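You operate a simulated robot arm through the tools that you are given. There is no shell and no other tool. Be economical: measure what you need, move in short steps, check, and stop when the job is done.

You are at the controls of a simulated two-armed robot. One attempt, no reset.

## Task
Find the proud screw and drive it home on the bench driver.
Fine: set the torque by that housing's job card first; raise the lever and put the housing in the green tray.
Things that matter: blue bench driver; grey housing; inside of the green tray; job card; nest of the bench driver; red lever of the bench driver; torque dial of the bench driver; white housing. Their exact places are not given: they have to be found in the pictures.

Only the result counts: the job must be done as asked and must still hold three seconds after the hand-in. Knocking over, shifting, dropping, spilling or breaking anything else fails it.

## Robot
Two 7-joint arms with two-finger parallel grippers on one trunk, on a base that drives. Base frame: it is fixed to the floor where the robot stands at the start and does not move with it; the origin is under the middle of the robot, x ahead of it, y to its left, z up; the surface under the hand at the start is at about z = 740. Units: mm, degrees, N and s.
The left shoulder is at the start at [20, 138, 1400], the right one opposite. Places, roughly: blue bench driver [500, 200, 900]; inside of the green tray [700, 0, 700]; nest of the bench driver [500, 200, 800]; red lever of the bench driver [500, 200, 1000]; torque dial of the bench driver [500, 200, 1000]. Payload 1.57 kg a hand.
The TCP of each hand is the grasp point between the finger pads, 30 mm short of the fingertips. In the tool frame z runs along the fingers and y along their closing line. Largest opening 80 mm; finger width 17, thickness 12; the body of the gripper, 40 by 82 mm, starts 80 mm behind the TCP.
Orientation is that of the tool frame in the base frame, as [roll, pitch, yaw] about the fixed x, y, z axes, in that order (R = Rz(yaw) Ry(pitch) Rx(roll)). With the fingers straight down and closing along the base's y, the tool's x points along the base's -x, its y along +y and its z along -z.

## Interface
- The arms move only by the tool move_arm. It takes "left_moves", "right_moves" or both (then of equal length, played together; a hand with none holds still); each is a list of rows, each a list of 7 numbers: the shift along the tool's x, y, z in mm, then the turn, a rotation vector about the tool's x, y, z in degrees, then the gripper command, from -1 (fully open) to 1 (shut), values between in proportion. In form: [[dx, dy, dz, ax, ay, az, jaw], ...]. A call has 1 to 8 rows; each row shifts and turns the commanded pose from where the row before left it, along the tool's axes as they then stand. Rows are played at 5 a second. More than 50 mm and 8.6 degrees between two rows, or a gripper value outside its range, and nothing of the call is played. Where a pose cannot be reached the arm comes as near as it can. A force on the tool above 40 N (or 10 N above the force at the start of the call, whichever is more), or a blocked arm, ends the call early, and 0.2 s more pass. The fingers move at their own pace (about 45 mm/s each) and stop on an object; they squeeze with about 41 N. The grip force told is the motor's: it shows also when the fingers shut on nothing. Time passes only in rows, and 0.2 s behind the last, so rows that do not move let the fingers close. It gives the time, the measured TCP pose, the force on the tool (base axes), the opening and the grip force at its end, in the units of the frame above (readings bear some noise), with the torque about the TCP (base axes, N m) and any sound that the robot's microphone picked up, and new pictures: "views" is both (left out), scene, wrist or none (wrist: the cameras of the hands that moved).
- Cameras (640 x 400 px; columns grow to the right, rows downward): "scene" is now at [196.5, 5.3, 1313.1]; the picture's right is [0.16, -0.99, 0.00], its down [-0.32, -0.05, -0.94] and it looks along [0.93, 0.15, -0.33] (base axes); focal length 214 px, centre (320, 200). "left" rides on the left gripper at [72, 7, -122] in its tool frame; the picture's right is [-0.09, 1.00, 0.00], its down [-0.84, -0.08, -0.54] and it looks along [-0.54, -0.05, 0.84] (tool axes); focal length 238 px, centre (320, 200). "right" rides on the right gripper at [72, -7, -122] in its tool frame; the picture's right is [0.09, 1.00, 0.00], its down [-0.84, 0.08, -0.54] and it looks along [-0.54, 0.05, 0.84] (tool axes); focal length 238 px, centre (320, 200).
- move_column(by): slides the trunk up (or, below 0, down) by that many mm; the arms and the scene camera ride with it, the base frame stays. It gives what a move gives, with no picture.
- steer(legs): drives the robot by 1 to 6 legs, each [ahead, left, turn to the left] in mm, mm and degrees, along the robot's own axes; the way and the turn of a leg run together, so that a leg with both is an arc; at most 1500 mm and 180 degrees a leg. The arms and the cameras ride along, it lands a little off, and it stops where it bumps. It gives what a move gives, and a new picture of the scene camera.
- head_to(pan, tilt): turns the head with the scene camera to pan (to the left, within 60 degrees either way) and tilt (down, from -29 to 69), counted from straight ahead of the robot. It gives what a move gives, and a new picture of the scene camera.
- point_at(camera, pixels): for up to 12 pixels [column, row] of the newest picture of that camera ("zoom" is the newest enlarged one), the place [x, y, z] in the base frame of the surface seen there, good to about 2 mm, but the place of the scene camera against the robot may be out by one fixed shift of up to 18 mm in any direction. No time passes.
- inspect(camera, box): a new picture of the part [left, top, right, bottom] of that camera's present view, enlarged. No time passes.
- finish_job(): hands the job in; it is judged then, once.

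Keep the steps short. Do not move on a guess: measure, check each grasp and each placing, and mend mistakes. In all there are 80 turns and 260 pictures (those below and enlarged ones count). Leave the grippers open and the arms clear of the work at the hand-in unless told otherwise, and finish with a single line.

The tools are called after "Call:" as name(argument=value, ...) on one line, values as JSON. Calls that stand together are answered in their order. move_arm: Moves the arms, as the interface text tells. Its arguments: {"type":"object","properties":{"left_moves":{"type":"array","items":{"type":"array","items":{"type":"number"}}},"right_moves":{"type":"array","items":{"type":"array","items":{"type":"number"}}},"views":{"type":"string","enum":["both","scene","wrist","none"]}},"required":[]} The other tools are called the same way: move_column (by) slides the trunk up or down; steer (legs) drives the base; head_to (pan, tilt) turns the head that bears the scene camera; point_at (camera, pixels) gives the place of the surface under pixels of a picture; inspect (camera, box) takes an enlarged picture of a part of a camera's view; finish_job () hands the job in.

At the start:

```text
time: 0.0
left_tool_pos: [373.6, 309.6, 1294.5]
left_ee_rot: [180.0, 0.1, 180.0]
left_ft_force: [0.5, -0.6, -0.4]
left_ft_torque: [0.02, -0.05, 0.0]
left_finger_gap: 79.9
left_grip_force: 0.2
right_tool_pos: [377.2, -74.9, 1277.3]
right_ee_rot: [-179.9, -14.3, 179.8]
right_ft_force: [-1.3, 0.2, 0.3]
right_ft_torque: [0.0, -0.01, -0.01]
right_finger_gap: 80.0
right_grip_force: 0.0
trunk travel left (down, up): [-775.0, 465.0]
robot x, y, heading: [2.5, 1.7, -0.3]
head pan, tilt: [8.9, 19.2]
```

scene: 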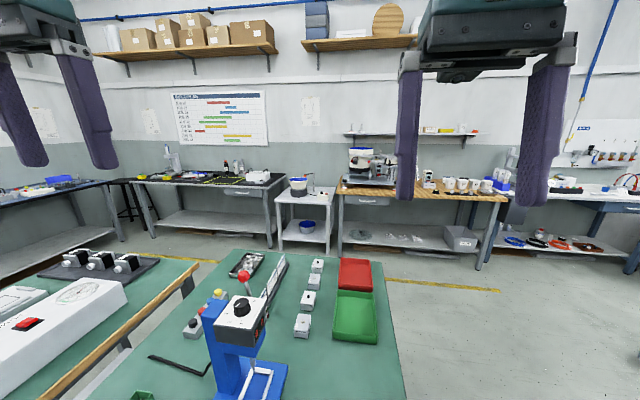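
right: 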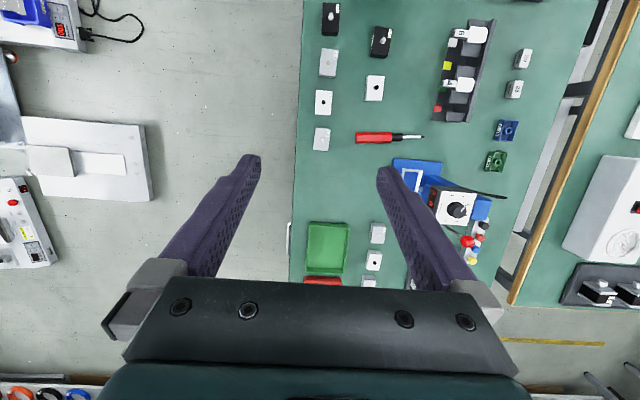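
left: 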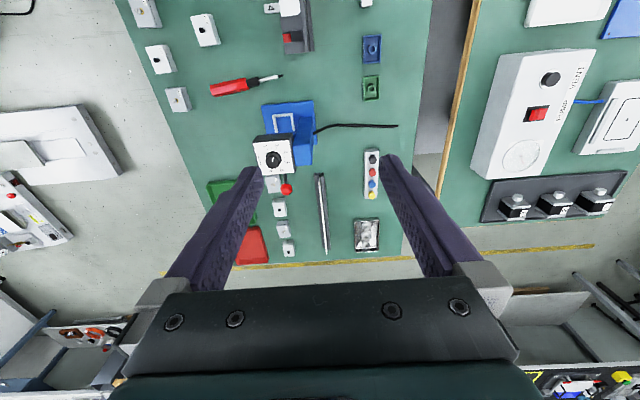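

I see a bench with the blue driver and several housings, white and grey. I'll tilt the head down to see the table better, then enlarge.

Call:
head_to(pan=5, tilt=50)

Call:
inspect(camera="right", box=[290, 0, 550, 160])

Call:
inspect(camera="left", box=[110, 0, 430, 200])

```text
time: 1.0
left_tool_pos: [374.3, 310.9, 1294.5]
left_ee_rot: [-179.9, 0.0, -180.0]
left_ft_force: [0.1, -0.5, 0.6]
left_ft_torque: [0.0, -0.02, 0.04]
left_finger_gap: 80.0
left_grip_force: 0.0
right_tool_pos: [376.5, -74.9, 1276.2]
right_ee_rot: [-179.9, -14.3, 179.8]
right_ft_force: [0.4, 0.5, -0.1]
right_ft_torque: [-0.01, 0.0, -0.01]
right_finger_gap: 79.6
right_grip_force: 0.1
trunk travel left (down, up): [-775.0, 465.0]
robot x, y, heading: [0.5, 0.4, 0.1]
head pan, tilt: [5.0, 50.0]
```

scene: 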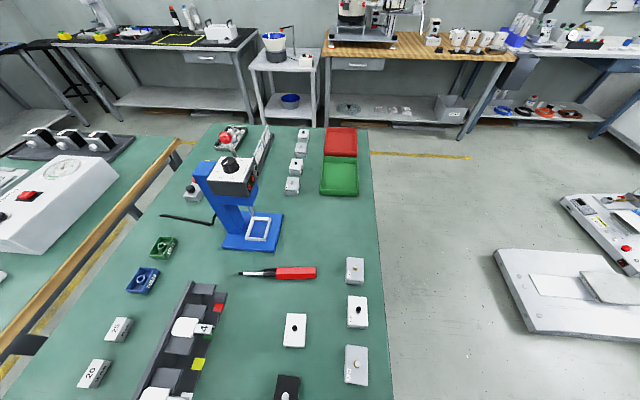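

```text
2.46 times, centred on (420, 80) of right
```

zoom: 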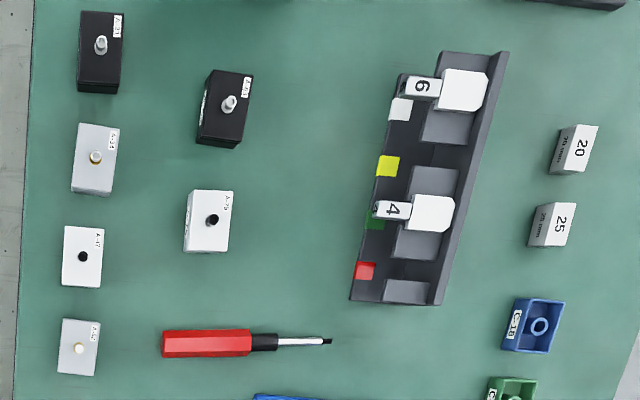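

```text
2.00 times, centred on (270, 100) of left
```

zoom: 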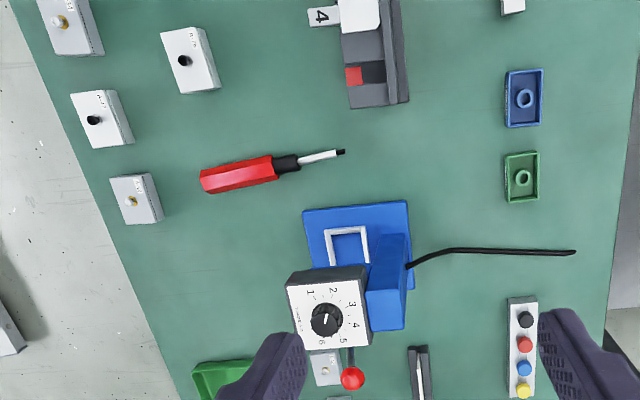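

Housings lie in two groups; a rack holds cards "6" and "4". I'll enlarge these areas.

Call:
inspect(camera="scene", box=[80, 250, 240, 400])

Call:
inspect(camera="scene", box=[260, 250, 400, 400])

Call:
inspect(camera="scene", box=[170, 110, 370, 260])

Call:
inspect(camera="right", box=[430, 10, 510, 130])

```text
2.67 times, centred on (160, 325) of scene
```

zoom: 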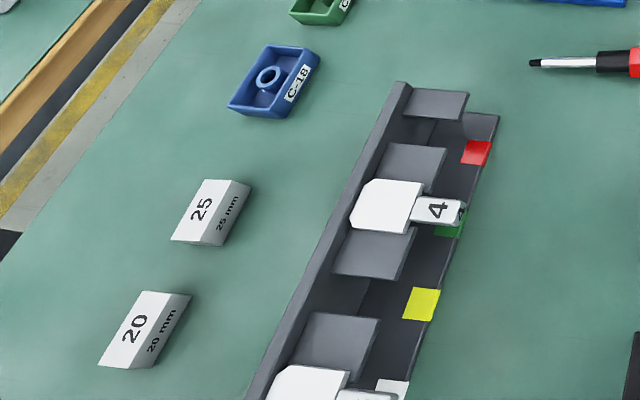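

```text
2.67 times, centred on (330, 325) of scene
```

zoom: 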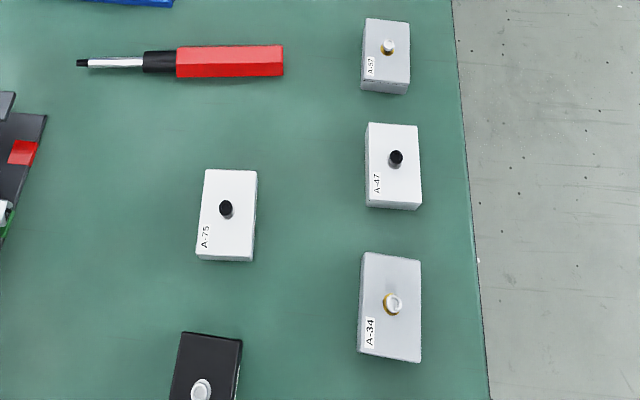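

```text
2.67 times, centred on (270, 185) of scene
```

zoom: 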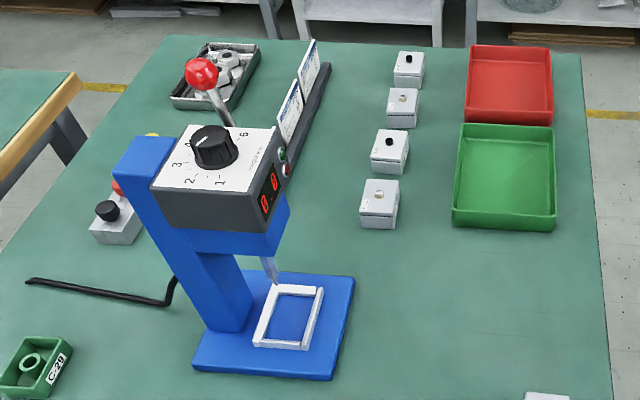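

```text
3.33 times, centred on (470, 70) of right
```

zoom: 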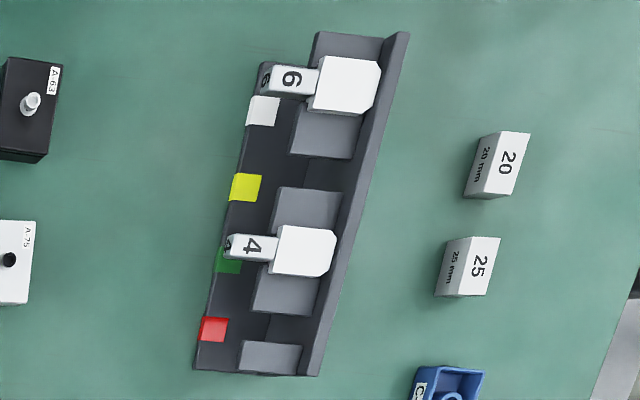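

The cards sit in a stand behind the driver, and four small housings lie by the trays. I'll measure places and zoom further.

Call:
point_at(camera="scene", pixels=[[303, 134], [300, 148], [297, 165], [292, 186], [340, 177], [260, 228], [232, 164], [226, 133], [268, 128], [235, 245], [350, 391], [370, 130]])

Call:
inspect(camera="scene", box=[280, 125, 320, 150])

Call:
inspect(camera="scene", box=[275, 150, 323, 200])

Call:
inspect(camera="scene", box=[235, 115, 299, 155])

```text
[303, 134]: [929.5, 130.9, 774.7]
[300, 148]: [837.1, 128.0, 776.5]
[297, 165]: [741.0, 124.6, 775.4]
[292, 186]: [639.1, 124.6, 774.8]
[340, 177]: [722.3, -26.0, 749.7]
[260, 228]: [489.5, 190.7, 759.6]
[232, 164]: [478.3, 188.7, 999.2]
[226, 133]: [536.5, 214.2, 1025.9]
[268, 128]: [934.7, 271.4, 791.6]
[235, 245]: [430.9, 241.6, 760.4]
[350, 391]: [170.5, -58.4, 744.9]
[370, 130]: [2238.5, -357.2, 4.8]
```

```text
16.00 times, centred on (300, 138) of scene
```

zoom: 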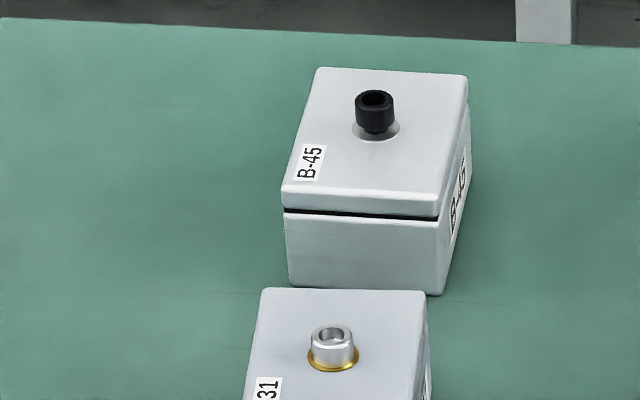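

```text
8.00 times, centred on (299, 175) of scene
```

zoom: 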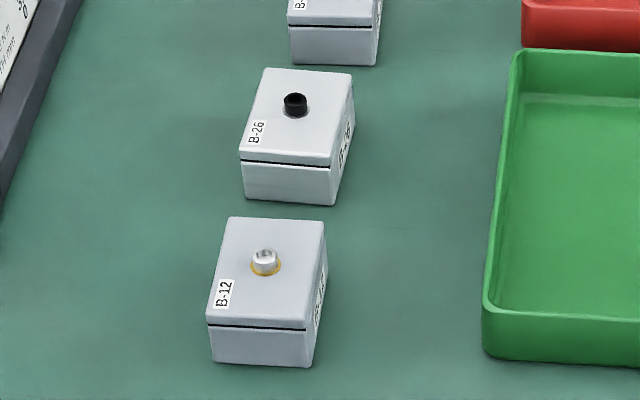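

```text
10.00 times, centred on (267, 135) of scene
```

zoom: 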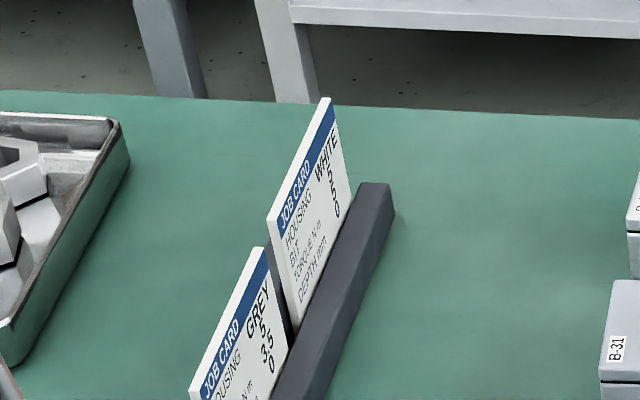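

Call:
inspect(camera="scene", box=[250, 140, 274, 170])

Call:
inspect(camera="scene", box=[280, 310, 312, 350])

Call:
inspect(camera="scene", box=[335, 250, 381, 330])

Call:
inspect(camera="right", box=[310, 0, 400, 56])

```text
13.33 times, centred on (262, 155) of scene
```

zoom: 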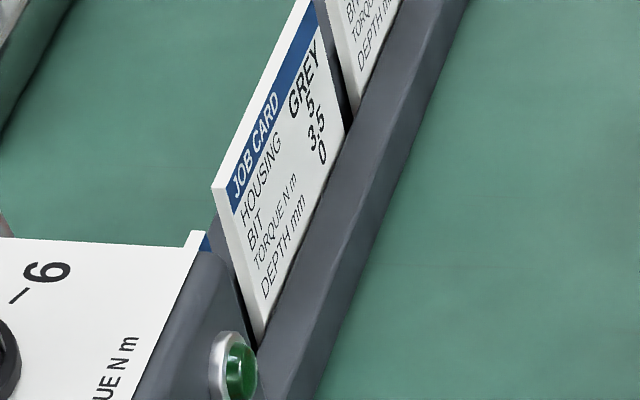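

```text
10.00 times, centred on (296, 330) of scene
```

zoom: 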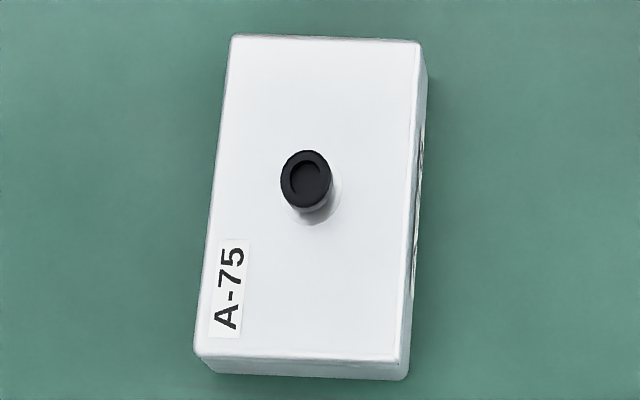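

```text
5.00 times, centred on (358, 290) of scene
```

zoom: 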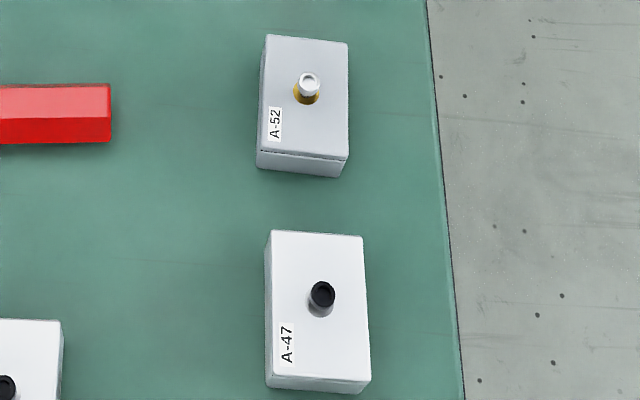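

```text
7.11 times, centred on (355, 28) of right
```

zoom: 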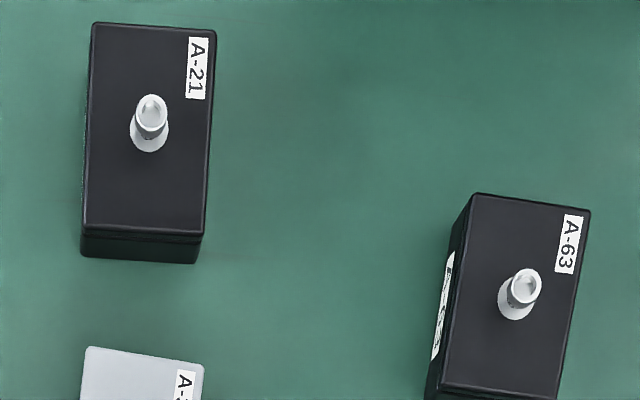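

I'll measure screw head heights above lids via zooms, one per call.

Call:
inspect(camera="scene", box=[294, 126, 314, 156])

Call:
inspect(camera="scene", box=[282, 155, 312, 200])

Call:
inspect(camera="scene", box=[335, 340, 381, 390])

Call:
inspect(camera="scene", box=[262, 122, 278, 142])

```text
13.33 times, centred on (304, 141) of scene
```

zoom: 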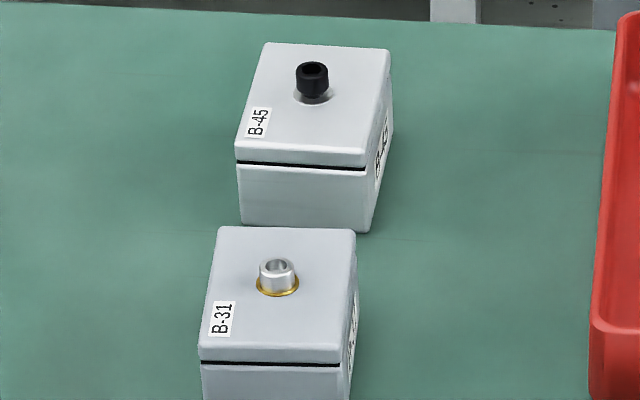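

```text
8.89 times, centred on (297, 178) of scene
```

zoom: 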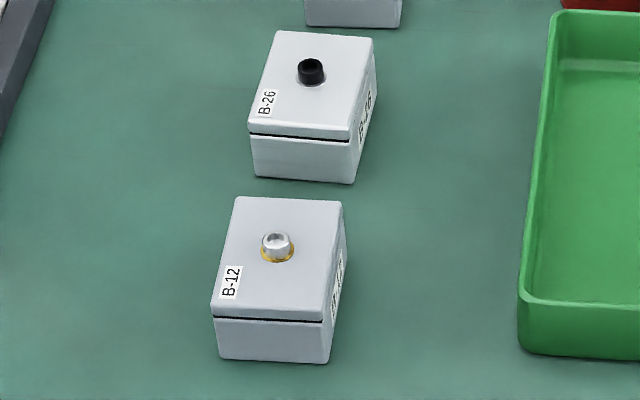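

```text
8.00 times, centred on (358, 365) of scene
```

zoom: 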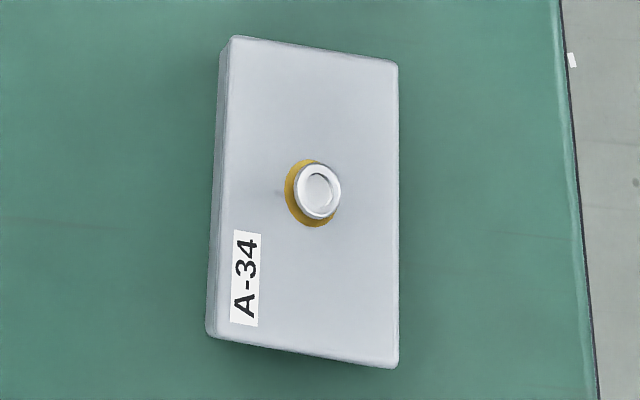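

```text
16.00 times, centred on (270, 132) of scene
```

zoom: 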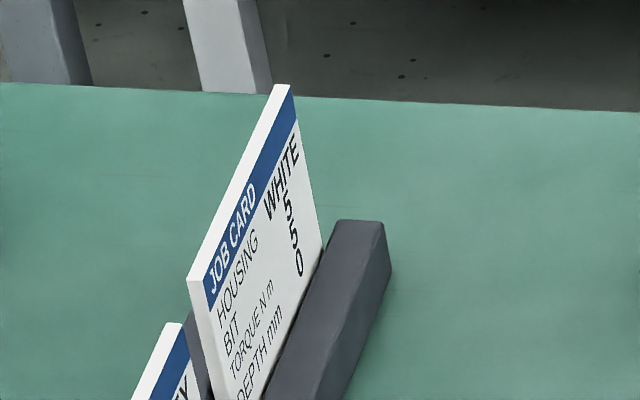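

Call:
point_at(camera="scene", pixels=[[303.4, 130.8], [301, 135.75], [300, 145.9], [301, 150], [296.1, 162.7], [297, 167.9], [292.1, 181.9], [292.5, 188.1]])

Call:
point_at(camera="scene", pixels=[[358, 363], [355.5, 354], [294.5, 328], [296, 318], [355.6, 265.6], [356, 261], [358.4, 307.5], [358.4, 301]])

Call:
point_at(camera="right", pixels=[[331, 15], [331, 25], [383, 41], [381, 51]])

```text
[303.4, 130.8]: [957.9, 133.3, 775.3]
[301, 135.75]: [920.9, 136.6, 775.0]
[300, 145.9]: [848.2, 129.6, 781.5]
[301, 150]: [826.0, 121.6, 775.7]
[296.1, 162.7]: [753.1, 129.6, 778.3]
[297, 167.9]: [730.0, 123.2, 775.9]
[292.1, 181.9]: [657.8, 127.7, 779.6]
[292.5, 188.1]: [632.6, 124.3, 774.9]
```

```text
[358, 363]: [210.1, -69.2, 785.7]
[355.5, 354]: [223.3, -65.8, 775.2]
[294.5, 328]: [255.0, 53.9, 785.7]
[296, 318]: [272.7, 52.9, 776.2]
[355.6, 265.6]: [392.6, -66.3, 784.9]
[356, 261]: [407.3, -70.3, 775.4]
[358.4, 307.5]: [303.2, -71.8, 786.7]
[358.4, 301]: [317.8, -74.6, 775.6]
```

```text
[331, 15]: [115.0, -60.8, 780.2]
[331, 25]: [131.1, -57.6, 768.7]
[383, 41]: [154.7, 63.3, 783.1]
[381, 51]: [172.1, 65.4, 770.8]
```

Call:
inspect(camera="scene", box=[296, 126, 312, 140])

Call:
point_at(camera="scene", pixels=[[303.4, 131.2], [303.4, 131.6], [303.4, 132.2], [303.4, 132.7], [303.0, 131.6], [303.8, 131.6], [296.1, 160.6], [296.1, 161.2], [296.1, 162.0], [296.1, 163.5]])

```text
16.00 times, centred on (304, 133) of scene
```

zoom: 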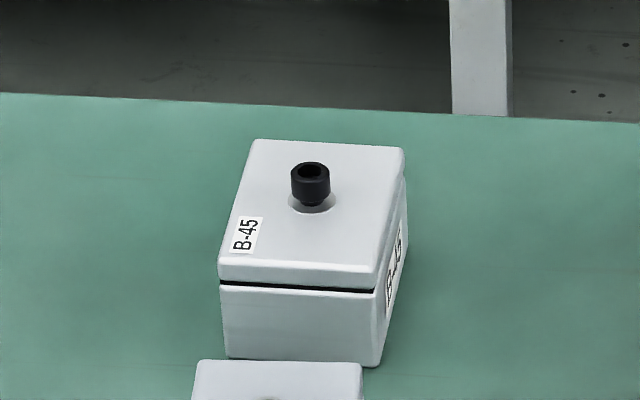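

```text
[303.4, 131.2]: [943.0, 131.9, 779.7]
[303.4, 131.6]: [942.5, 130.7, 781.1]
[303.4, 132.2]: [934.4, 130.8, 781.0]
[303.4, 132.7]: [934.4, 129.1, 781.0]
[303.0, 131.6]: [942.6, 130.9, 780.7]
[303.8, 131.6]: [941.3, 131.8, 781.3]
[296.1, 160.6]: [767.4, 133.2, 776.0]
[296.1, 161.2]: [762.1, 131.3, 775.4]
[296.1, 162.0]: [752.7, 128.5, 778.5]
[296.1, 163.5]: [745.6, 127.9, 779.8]
```

Group A screws all stand equally high; in group B, B-45 appears to be the odd one out. I need closer views, so first I check the room for driving.

Call:
point_at(camera="scene", pixels=[[450, 300], [500, 260], [570, 290], [610, 240], [420, 380], [440, 180], [185, 145], [100, 240], [220, 124], [365, 124], [390, 395], [160, 180]])

Call:
head_to(pan=-55, tilt=45)

Call:
head_to(pan=0, tilt=69)

```text
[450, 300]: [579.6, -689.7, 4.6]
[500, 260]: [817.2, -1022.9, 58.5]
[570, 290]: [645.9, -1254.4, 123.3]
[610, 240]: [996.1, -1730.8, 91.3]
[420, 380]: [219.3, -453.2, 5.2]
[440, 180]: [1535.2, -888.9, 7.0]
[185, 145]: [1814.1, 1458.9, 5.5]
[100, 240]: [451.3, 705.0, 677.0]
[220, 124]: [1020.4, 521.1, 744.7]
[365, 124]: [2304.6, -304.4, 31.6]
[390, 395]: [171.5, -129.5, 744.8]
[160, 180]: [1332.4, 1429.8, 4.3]
```

```text
time: 2.3
left_tool_pos: [374.1, 310.0, 1293.6]
left_ee_rot: [180.0, 0.0, 180.0]
left_ft_force: [0.0, -0.6, -0.7]
left_ft_torque: [-0.03, -0.02, -0.02]
left_finger_gap: 80.0
left_grip_force: 0.1
right_tool_pos: [377.0, -74.1, 1276.5]
right_ee_rot: [-180.0, -14.4, 179.7]
right_ft_force: [0.5, -0.7, 0.5]
right_ft_torque: [-0.02, 0.02, 0.01]
right_finger_gap: 80.0
right_grip_force: 0.1
trunk travel left (down, up): [-775.0, 465.0]
robot x, y, heading: [0.5, -1.5, -0.1]
head pan, tilt: [-55.0, 45.0]
```

scene: 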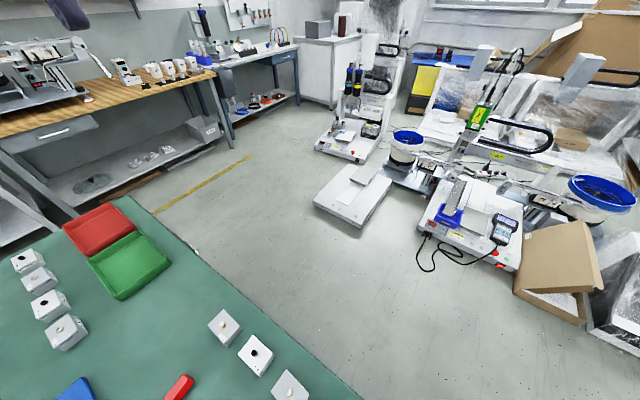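

```text
time: 3.5
left_tool_pos: [374.6, 310.3, 1295.1]
left_ee_rot: [180.0, 0.0, 180.0]
left_ft_force: [-0.2, -0.2, 0.6]
left_ft_torque: [-0.01, -0.04, -0.01]
left_finger_gap: 79.7
left_grip_force: 0.1
right_tool_pos: [376.3, -74.6, 1276.0]
right_ee_rot: [-179.9, -14.4, 179.8]
right_ft_force: [0.4, -0.1, 0.1]
right_ft_torque: [0.02, -0.02, -0.01]
right_finger_gap: 80.0
right_grip_force: 0.2
trunk travel left (down, up): [-775.0, 465.0]
robot x, y, heading: [-0.4, -1.8, -0.0]
head pan, tilt: [0.0, 68.8]
```

scene: 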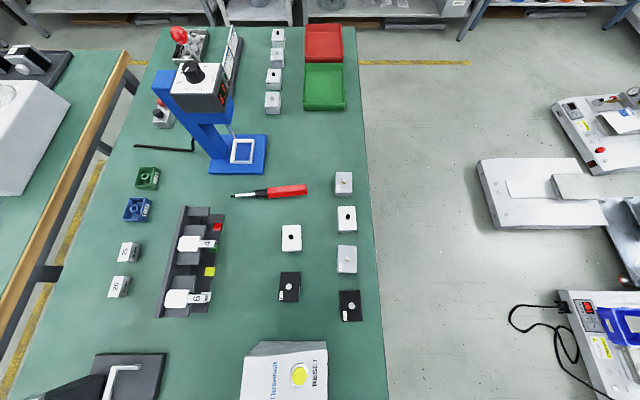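

Call:
point_at(camera="scene", pixels=[[380, 395], [285, 390], [130, 380], [40, 380], [345, 250], [243, 150], [323, 85], [348, 20], [160, 35], [92, 170], [20, 360], [300, 375]])

Call:
steer(legs=[[0, -150, 0]])

```text
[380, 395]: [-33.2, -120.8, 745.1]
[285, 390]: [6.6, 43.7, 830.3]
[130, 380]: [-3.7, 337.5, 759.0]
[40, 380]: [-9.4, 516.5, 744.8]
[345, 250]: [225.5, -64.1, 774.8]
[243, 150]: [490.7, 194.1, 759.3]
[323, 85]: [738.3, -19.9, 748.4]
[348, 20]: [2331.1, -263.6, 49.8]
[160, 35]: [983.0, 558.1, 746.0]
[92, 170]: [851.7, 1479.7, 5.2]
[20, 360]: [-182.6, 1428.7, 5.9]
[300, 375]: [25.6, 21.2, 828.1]
```

```text
time: 4.9
left_tool_pos: [374.9, 158.0, 1294.7]
left_ee_rot: [-180.0, 0.0, 179.7]
left_ft_force: [0.0, -0.1, 0.0]
left_ft_torque: [0.02, 0.02, 0.0]
left_finger_gap: 79.6
left_grip_force: 0.1
right_tool_pos: [375.1, -224.3, 1278.2]
right_ee_rot: [-179.8, -14.4, 179.5]
right_ft_force: [-0.5, 0.3, -1.1]
right_ft_torque: [-0.01, -0.03, 0.02]
right_finger_gap: 80.0
right_grip_force: 0.0
trunk travel left (down, up): [-775.0, 465.0]
robot x, y, heading: [3.2, -145.4, -0.2]
head pan, tilt: [0.0, 68.8]
```

scene: 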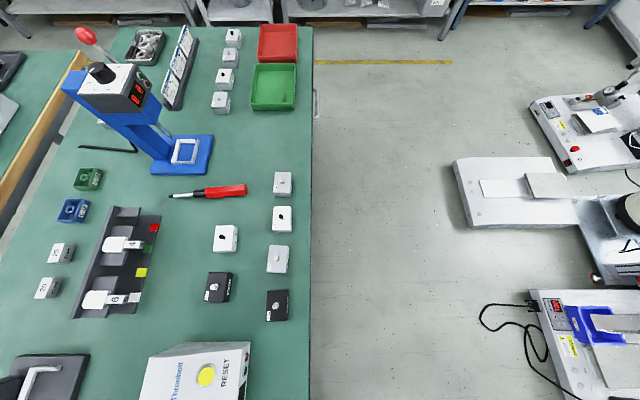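

I'm at (3,-145). I'll go out to the right side of the table, then ahead, and turn left to face the housings and driver.

Call:
steer(legs=[[0, -430, 0], [700, 0, 0], [0, 0, 90]])

Call:
head_to(pan=0, tilt=45)

```text
time: 14.8
left_tool_pos: [399.0, -203.6, 1294.9]
left_ee_rot: [-180.0, 0.0, -90.2]
left_ft_force: [0.0, 0.3, -0.1]
left_ft_torque: [-0.02, -0.02, 0.04]
left_finger_gap: 80.0
left_grip_force: 0.2
right_tool_pos: [783.3, -202.9, 1276.6]
right_ee_rot: [-179.8, -14.3, -90.4]
right_ft_force: [-0.5, 0.6, 0.2]
right_ft_torque: [-0.01, 0.02, 0.02]
right_finger_gap: 80.1
right_grip_force: 0.0
trunk travel left (down, up): [-775.0, 465.0]
robot x, y, heading: [705.9, -577.8, 89.7]
head pan, tilt: [0.0, 68.8]
```

scene: 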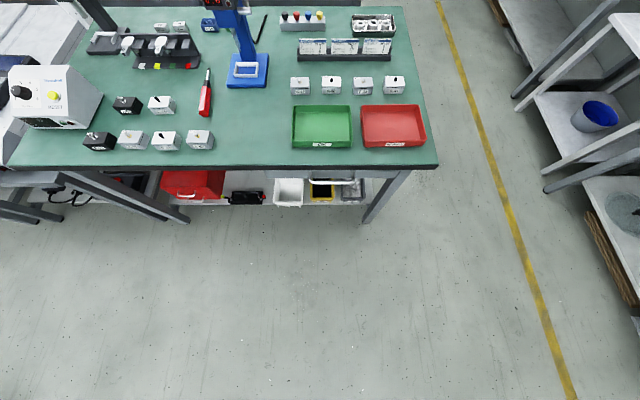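

```text
time: 15.7
left_tool_pos: [398.5, -203.5, 1295.3]
left_ee_rot: [180.0, 0.0, -90.2]
left_ft_force: [-0.3, 0.4, 0.9]
left_ft_torque: [0.01, -0.01, 0.0]
left_finger_gap: 79.9
left_grip_force: 0.1
right_tool_pos: [782.9, -203.3, 1276.1]
right_ee_rot: [-179.8, -14.4, -90.4]
right_ft_force: [1.3, 0.4, -0.1]
right_ft_torque: [0.01, 0.02, -0.01]
right_finger_gap: 80.2
right_grip_force: 0.2
trunk travel left (down, up): [-775.0, 465.0]
robot x, y, heading: [708.1, -581.7, 89.8]
head pan, tilt: [0.0, 45.0]
```

scene: 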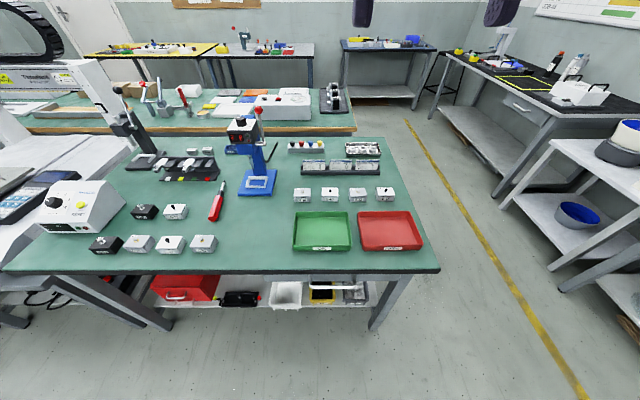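

Good view from here: three job cards facing me, housings in front. Enlarging.

Call:
inspect(camera="scene", box=[298, 155, 384, 178])

Call:
inspect(camera="scene", box=[288, 182, 344, 207])

Call:
inspect(camera="scene", box=[344, 182, 400, 207])

Call:
inspect(camera="scene", box=[220, 100, 290, 200])

Call:
inspect(camera="scene", box=[85, 200, 220, 260])

```text
7.44 times, centred on (341, 166) of scene
```

zoom: 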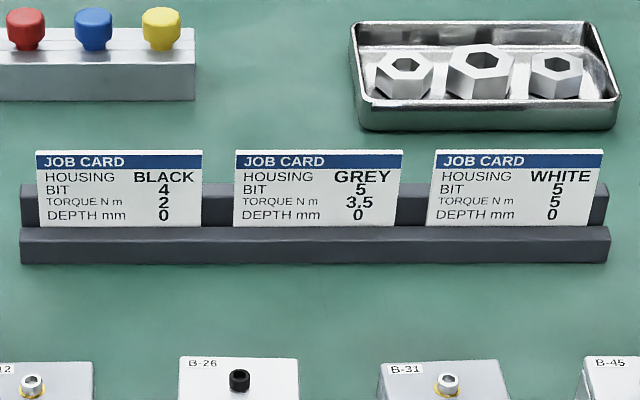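

```text
11.43 times, centred on (316, 194) of scene
```

zoom: 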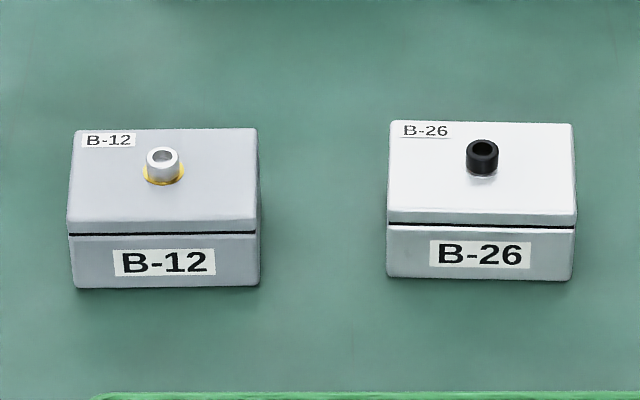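

```text
11.43 times, centred on (372, 194) of scene
```

zoom: 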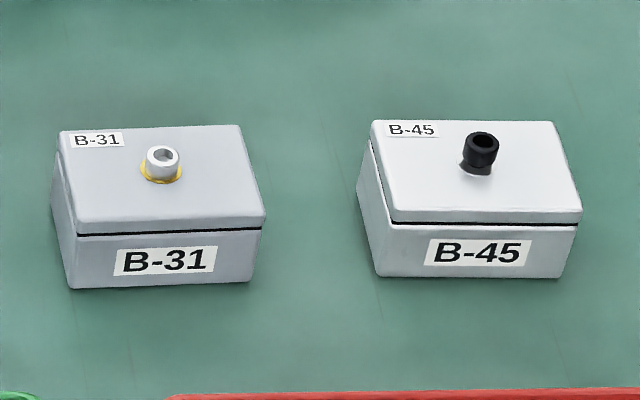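

```text
4.00 times, centred on (255, 150) of scene
```

zoom: 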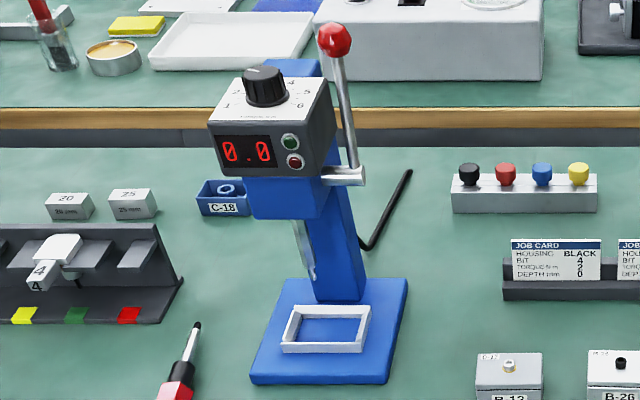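

```text
4.74 times, centred on (152, 230) of scene
```

zoom: 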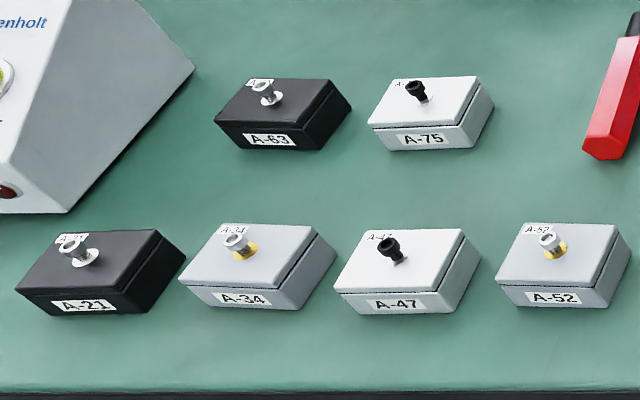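

B-45 (white) has a visible neck under the screw head; the white card says torque 5. Now the driver's geometry.

Call:
inspect(camera="scene", box=[225, 103, 275, 148])

Call:
point_at(camera="zoom", pixels=[[330, 80], [330, 120], [400, 60], [430, 210], [250, 170], [460, 150]])

Call:
inspect(camera="scene", box=[230, 145, 285, 200])

```text
8.89 times, centred on (250, 126) of scene
```

zoom: 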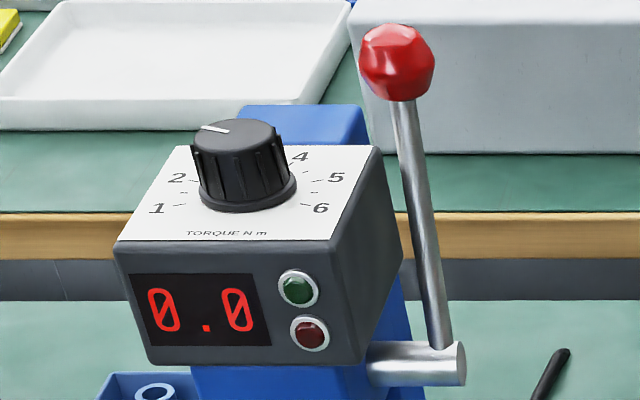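

```text
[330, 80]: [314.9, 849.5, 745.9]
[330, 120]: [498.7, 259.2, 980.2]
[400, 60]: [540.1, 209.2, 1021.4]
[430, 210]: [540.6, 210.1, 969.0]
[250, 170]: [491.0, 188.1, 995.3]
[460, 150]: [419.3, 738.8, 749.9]
```

```text
7.27 times, centred on (258, 172) of scene
```

zoom: 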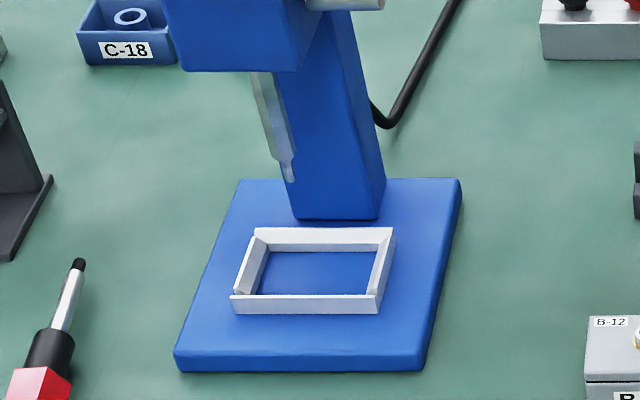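

Call:
point_at(camera="zoom", pixels=[[256, 235], [388, 235], [236, 300], [372, 300], [320, 270], [270, 255], [372, 255], [258, 290], [365, 290], [440, 200], [200, 350], [289, 178]])

Call:
inspect(camera="scene", box=[366, 180, 402, 208])

Call:
point_at(camera="zoom", pixels=[[40, 40]])

```text
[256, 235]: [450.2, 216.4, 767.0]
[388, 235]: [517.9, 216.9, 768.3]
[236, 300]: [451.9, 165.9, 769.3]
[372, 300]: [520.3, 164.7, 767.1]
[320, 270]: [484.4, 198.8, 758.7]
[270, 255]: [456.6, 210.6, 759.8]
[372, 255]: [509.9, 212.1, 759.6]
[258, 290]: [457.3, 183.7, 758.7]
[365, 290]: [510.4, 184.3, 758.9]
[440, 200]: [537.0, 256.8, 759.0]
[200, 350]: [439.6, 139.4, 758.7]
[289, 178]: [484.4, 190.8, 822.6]
```

```text
14.29 times, centred on (384, 194) of scene
```

zoom: 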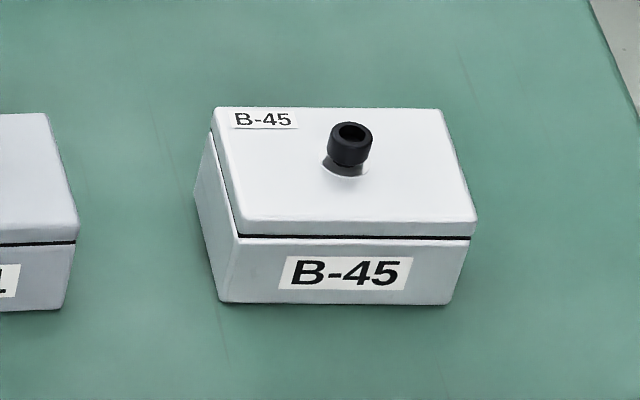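

```text
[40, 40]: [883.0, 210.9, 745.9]
```

Call:
point_at(camera="zoom", pixels=[[220, 112], [437, 114], [246, 214], [470, 215], [340, 128], [350, 140], [350, 146], [300, 160], [290, 200], [420, 150], [230, 285], [435, 290]])

Call:
move_column(by=-250)

```text
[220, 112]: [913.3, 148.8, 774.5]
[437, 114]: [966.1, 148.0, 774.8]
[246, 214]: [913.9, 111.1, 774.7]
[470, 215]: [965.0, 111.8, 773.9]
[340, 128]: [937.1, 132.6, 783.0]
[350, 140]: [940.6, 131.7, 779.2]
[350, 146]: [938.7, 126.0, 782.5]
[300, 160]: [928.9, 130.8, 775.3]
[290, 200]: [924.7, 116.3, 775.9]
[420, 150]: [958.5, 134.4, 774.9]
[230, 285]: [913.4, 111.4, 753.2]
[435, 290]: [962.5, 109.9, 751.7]
```

```text
time: 18.3
left_tool_pos: [399.3, -203.6, 1045.6]
left_ee_rot: [-180.0, -0.1, -90.2]
left_ft_force: [-0.3, -0.1, 0.3]
left_ft_torque: [0.01, -0.01, 0.01]
left_finger_gap: 79.8
left_grip_force: 0.1
right_tool_pos: [782.3, -202.7, 1026.7]
right_ee_rot: [-179.8, -14.4, -90.4]
right_ft_force: [-0.2, 0.2, 0.9]
right_ft_torque: [-0.01, -0.01, 0.0]
right_finger_gap: 79.9
right_grip_force: 0.1
trunk travel left (down, up): [-525.0, 715.0]
robot x, y, heading: [706.9, -576.6, 89.5]
head pan, tilt: [0.0, 45.0]
```

Housing: 55×40×30 mm, centre (939,130), lid at z 775. Nest centre ≈(484,191), bit tip z≈822. First the dial: I drive to face the driver with the right arm in its comfort zone, and look.

Call:
steer(legs=[[0, 360, 0], [200, 0, 0]])

Call:
head_to(pan=-15, tilt=40)

```text
time: 21.8
left_tool_pos: [34.7, -0.5, 1045.1]
left_ee_rot: [-180.0, 0.1, -90.7]
left_ft_force: [0.9, 0.2, -0.2]
left_ft_torque: [-0.01, -0.03, -0.01]
left_finger_gap: 80.0
left_grip_force: 0.0
right_tool_pos: [418.7, -5.0, 1026.9]
right_ee_rot: [-179.9, -14.5, -91.0]
right_ft_force: [-0.3, 0.5, 0.0]
right_ft_torque: [-0.01, -0.03, 0.0]
right_finger_gap: 80.2
right_grip_force: 0.1
trunk travel left (down, up): [-525.0, 715.0]
robot x, y, heading: [341.1, -380.0, 89.2]
head pan, tilt: [0.0, 45.0]
```

scene: 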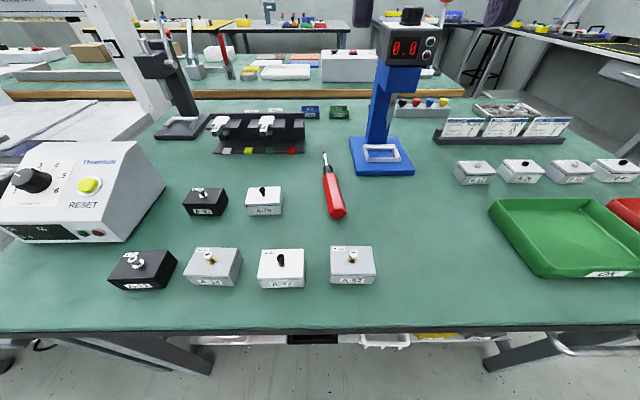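

```text
time: 22.6
left_tool_pos: [34.5, -1.5, 1044.3]
left_ee_rot: [-179.9, 0.1, -90.7]
left_ft_force: [0.0, 0.4, -0.5]
left_ft_torque: [-0.02, 0.0, 0.03]
left_finger_gap: 80.2
left_grip_force: 0.1
right_tool_pos: [419.1, -5.0, 1027.1]
right_ee_rot: [-179.8, -14.4, -90.9]
right_ft_force: [0.2, -0.5, 0.6]
right_ft_torque: [0.06, 0.02, 0.02]
right_finger_gap: 80.0
right_grip_force: 0.2
trunk travel left (down, up): [-525.0, 715.0]
robot x, y, heading: [335.8, -376.3, 89.0]
head pan, tilt: [-15.0, 40.0]
```

scene: 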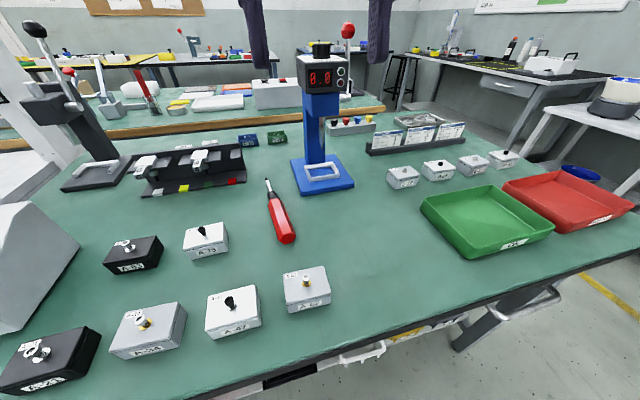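

Now a wrist view for the dial: raise the trunk 130 mm and move the right hand forward and right.

Call:
move_column(by=150)

Call:
move_arm(right_moves=[[-40, 0, 0, 0, 7, 0, -1], [-40, 20, 0, 0, 7, 0, -1], [-40, 20, 0, 0, 0, 0, -1]])

```text
time: 24.3
left_tool_pos: [35.3, -2.2, 1195.0]
left_ee_rot: [180.0, 0.0, -90.6]
left_ft_force: [0.1, 0.5, -0.2]
left_ft_torque: [-0.01, -0.06, 0.01]
left_finger_gap: 80.1
left_grip_force: 0.1
right_tool_pos: [417.4, -5.1, 1176.7]
right_ee_rot: [-179.9, -14.4, -91.0]
right_ft_force: [0.8, -0.3, 0.8]
right_ft_torque: [0.0, -0.02, 0.02]
right_finger_gap: 80.0
right_grip_force: 0.1
trunk travel left (down, up): [-675.0, 565.0]
robot x, y, heading: [335.4, -378.6, 89.6]
head pan, tilt: [-15.0, 40.0]
```

```text
time: 25.1
left_tool_pos: [34.0, -1.6, 1195.1]
left_ee_rot: [-180.0, 0.0, -90.7]
left_ft_force: [0.6, 0.5, -1.1]
left_ft_torque: [0.0, -0.01, 0.02]
left_finger_gap: 80.0
left_grip_force: 0.1
right_tool_pos: [392.1, -22.9, 1145.7]
right_ee_rot: [-179.7, -28.4, -91.1]
right_ft_force: [0.6, 0.6, 0.2]
right_ft_torque: [0.0, 0.02, 0.01]
right_finger_gap: 79.8
right_grip_force: 0.0
right hand out of reach, approached as far as the arm can: row 1, 2, 3
trunk travel left (down, up): [-675.0, 565.0]
robot x, y, heading: [338.6, -379.6, 89.3]
head pan, tilt: [-15.0, 40.0]
```

scene: 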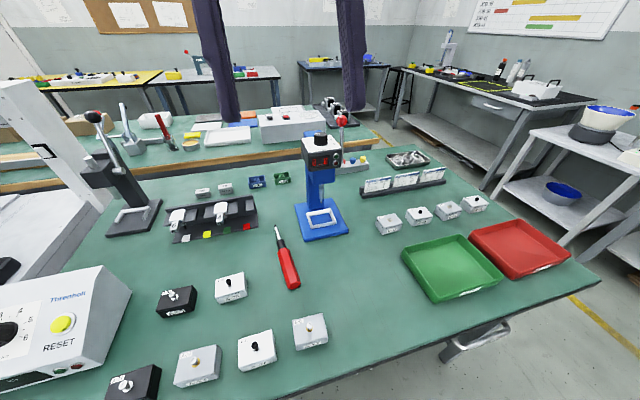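
right: 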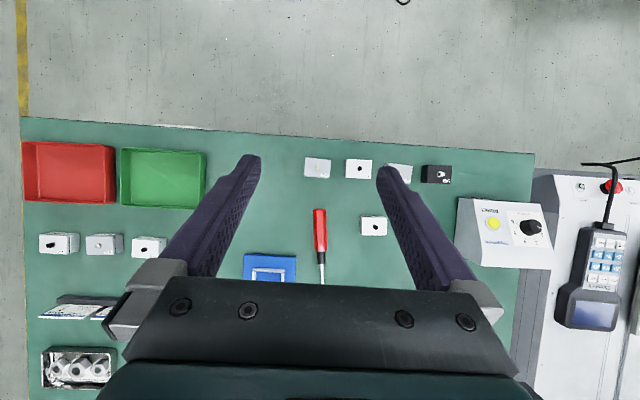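

The tilt went the wrong way (fingers toward me). I turn the tool back to vertical.

Call:
move_arm(right_moves=[[0, 0, 0, 0, -8, 0, -1], [0, 0, 0, 0, -8, 0, -1], [0, 0, 0, 0, -8, 0, -1], [0, 0, 0, 0, -4.4, 0, -1]], views="wrist")

```text
time: 26.1
left_tool_pos: [33.8, -1.7, 1194.6]
left_ee_rot: [-180.0, 0.1, -90.7]
left_ft_force: [-0.8, -0.4, 0.0]
left_ft_torque: [0.04, 0.02, 0.0]
left_finger_gap: 80.1
left_grip_force: 0.0
right_tool_pos: [391.6, -27.8, 1138.9]
right_ee_rot: [-179.6, -1.0, -90.3]
right_ft_force: [-0.1, 0.4, -0.6]
right_ft_torque: [-0.02, 0.02, -0.02]
right_finger_gap: 80.0
right_grip_force: 0.0
trunk travel left (down, up): [-675.0, 565.0]
robot x, y, heading: [341.1, -377.4, 89.3]
head pan, tilt: [-15.0, 40.0]
```

right: 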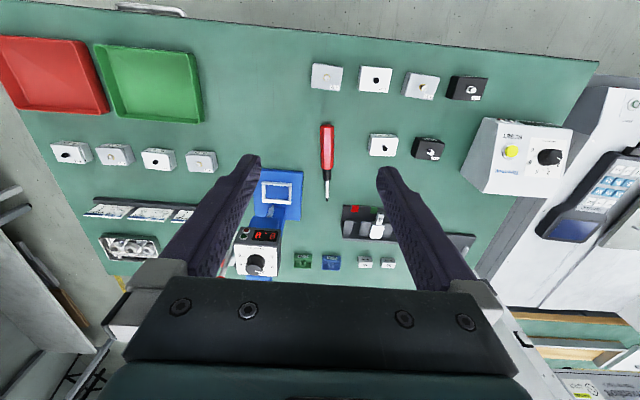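

Drive closer: 130 mm ahead and 60 right; fingers at z 1109 stay above the driver head.

Call:
steer(legs=[[130, -70, 0.5]])

Call:
inspect(camera="right", box=[200, 100, 440, 290])

```text
time: 27.5
left_tool_pos: [98.5, 118.9, 1193.6]
left_ee_rot: [180.0, 0.0, -90.1]
left_ft_force: [0.0, 0.3, -0.9]
left_ft_torque: [-0.04, -0.02, 0.02]
left_finger_gap: 79.9
left_grip_force: 0.1
right_tool_pos: [457.8, 98.7, 1138.2]
right_ee_rot: [-179.7, -1.1, -89.8]
right_ft_force: [-0.5, 0.2, 0.2]
right_ft_torque: [0.01, -0.02, 0.02]
right_finger_gap: 80.3
right_grip_force: 0.0
trunk travel left (down, up): [-675.0, 565.0]
robot x, y, heading: [409.4, -251.8, 89.8]
head pan, tilt: [-15.0, 40.0]
```

scene: 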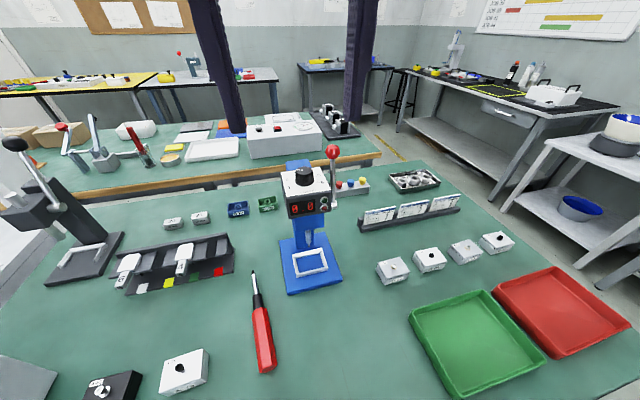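

```text
2.11 times, centred on (320, 195) of right
```

zoom: 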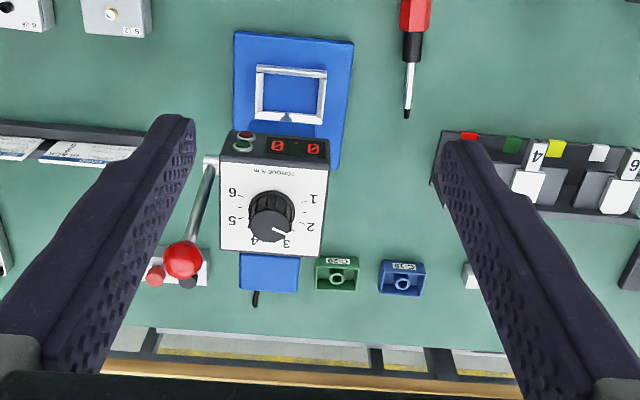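

Call:
inspect(camera="right", box=[264, 168, 328, 228])

Call:
point_at(camera="zoom", pixels=[[180, 110], [460, 110], [180, 330], [460, 330], [320, 250], [290, 235], [330, 290], [320, 180], [420, 310]])

```text
6.67 times, centred on (296, 198) of right
```

zoom: 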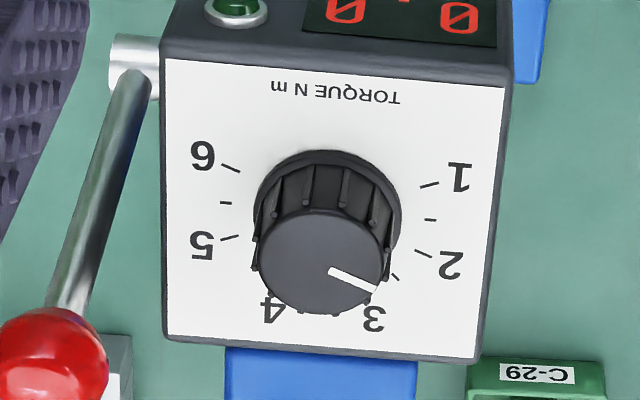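

```text
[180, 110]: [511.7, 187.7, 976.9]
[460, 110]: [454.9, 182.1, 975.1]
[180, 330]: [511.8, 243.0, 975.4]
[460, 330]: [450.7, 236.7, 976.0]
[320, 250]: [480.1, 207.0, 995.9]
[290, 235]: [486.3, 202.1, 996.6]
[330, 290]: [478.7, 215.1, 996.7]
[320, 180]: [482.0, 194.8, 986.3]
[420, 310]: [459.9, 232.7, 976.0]
```

The knob: base centre (481,210), z 976–996, pointer ≈2.15 (62° left of centre); 5 lies ≈68° right. So about +130° clockwise. I move the right hand above the knob with jaws part-open and pre-turn.

Call:
move_arm(right_moves=[[-40, -8, 0, 0, -1.1, 0, -0.15], [-40, -8, 0, 0, 0, 0, -0.15], [-31, -7, 0, 0, 0, 0, -0.15], [0, 0, 40, 0, 0, 0, -0.15]], views="wrist")

Call:
move_arm(right_moves=[[0, 0, 0, 0, 0, -8.4, -0.15], [0, 0, 0, 0, 0, -8.4, -0.15], [0, 0, 0, 0, 0, -8.4, -0.15], [0, 0, 0, 0, 0, -8.4, -0.15], [0, 0, 0, 0, 0, -8.4, -0.15], [0, 0, 0, 0, 0, -8.4, -0.15], [0, 0, 0, 0, 0, -8.4, -0.15], [0, 0, 0, 0, 0, -8.4, -0.15]])

```text
time: 28.5
left_tool_pos: [98.2, 118.8, 1195.0]
left_ee_rot: [180.0, 0.0, -90.1]
left_ft_force: [0.0, 0.8, 0.1]
left_ft_torque: [0.04, -0.01, 0.01]
left_finger_gap: 80.1
left_grip_force: 0.2
right_tool_pos: [481.2, 208.0, 1095.4]
right_ee_rot: [-179.7, 0.0, -89.7]
right_ft_force: [1.0, 0.0, 0.1]
right_ft_torque: [0.01, 0.0, 0.01]
right_finger_gap: 45.9
right_grip_force: 0.1
trunk travel left (down, up): [-675.0, 565.0]
robot x, y, heading: [408.0, -251.9, 90.2]
head pan, tilt: [-15.0, 40.0]
```

right: 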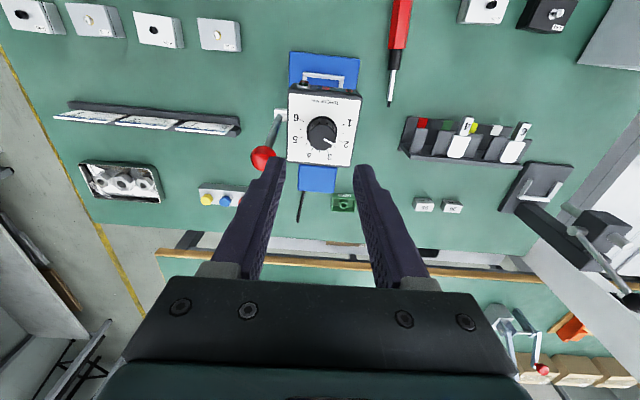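

```text
time: 30.3
left_tool_pos: [97.8, 120.4, 1195.4]
left_ee_rot: [-180.0, 0.0, -90.0]
left_ft_force: [0.4, -0.1, 0.1]
left_ft_torque: [0.02, -0.01, 0.0]
left_finger_gap: 80.1
left_grip_force: 0.0
right_tool_pos: [480.7, 210.8, 1098.2]
right_ee_rot: [-179.9, -0.3, -22.4]
right_ft_force: [0.5, -1.0, -0.3]
right_ft_torque: [0.03, 0.0, 0.02]
right_finger_gap: 45.8
right_grip_force: 0.1
trunk travel left (down, up): [-675.0, 565.0]
robot x, y, heading: [403.5, -258.3, 90.0]
head pan, tilt: [-15.0, 40.0]
```

scene: 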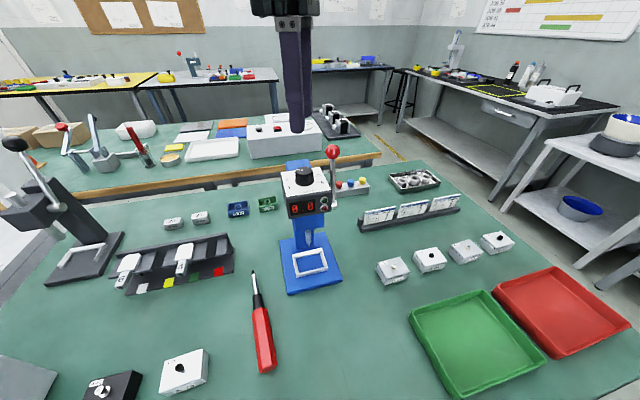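
right: 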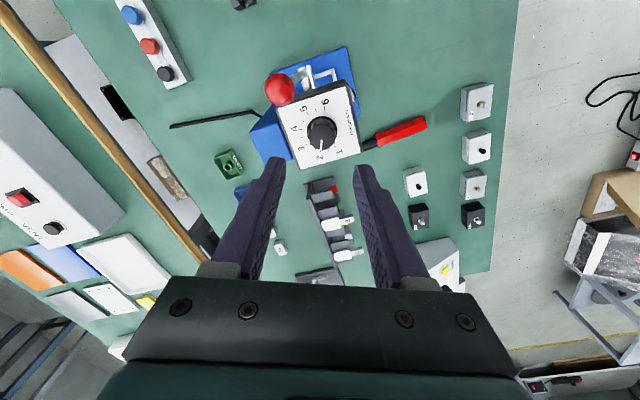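

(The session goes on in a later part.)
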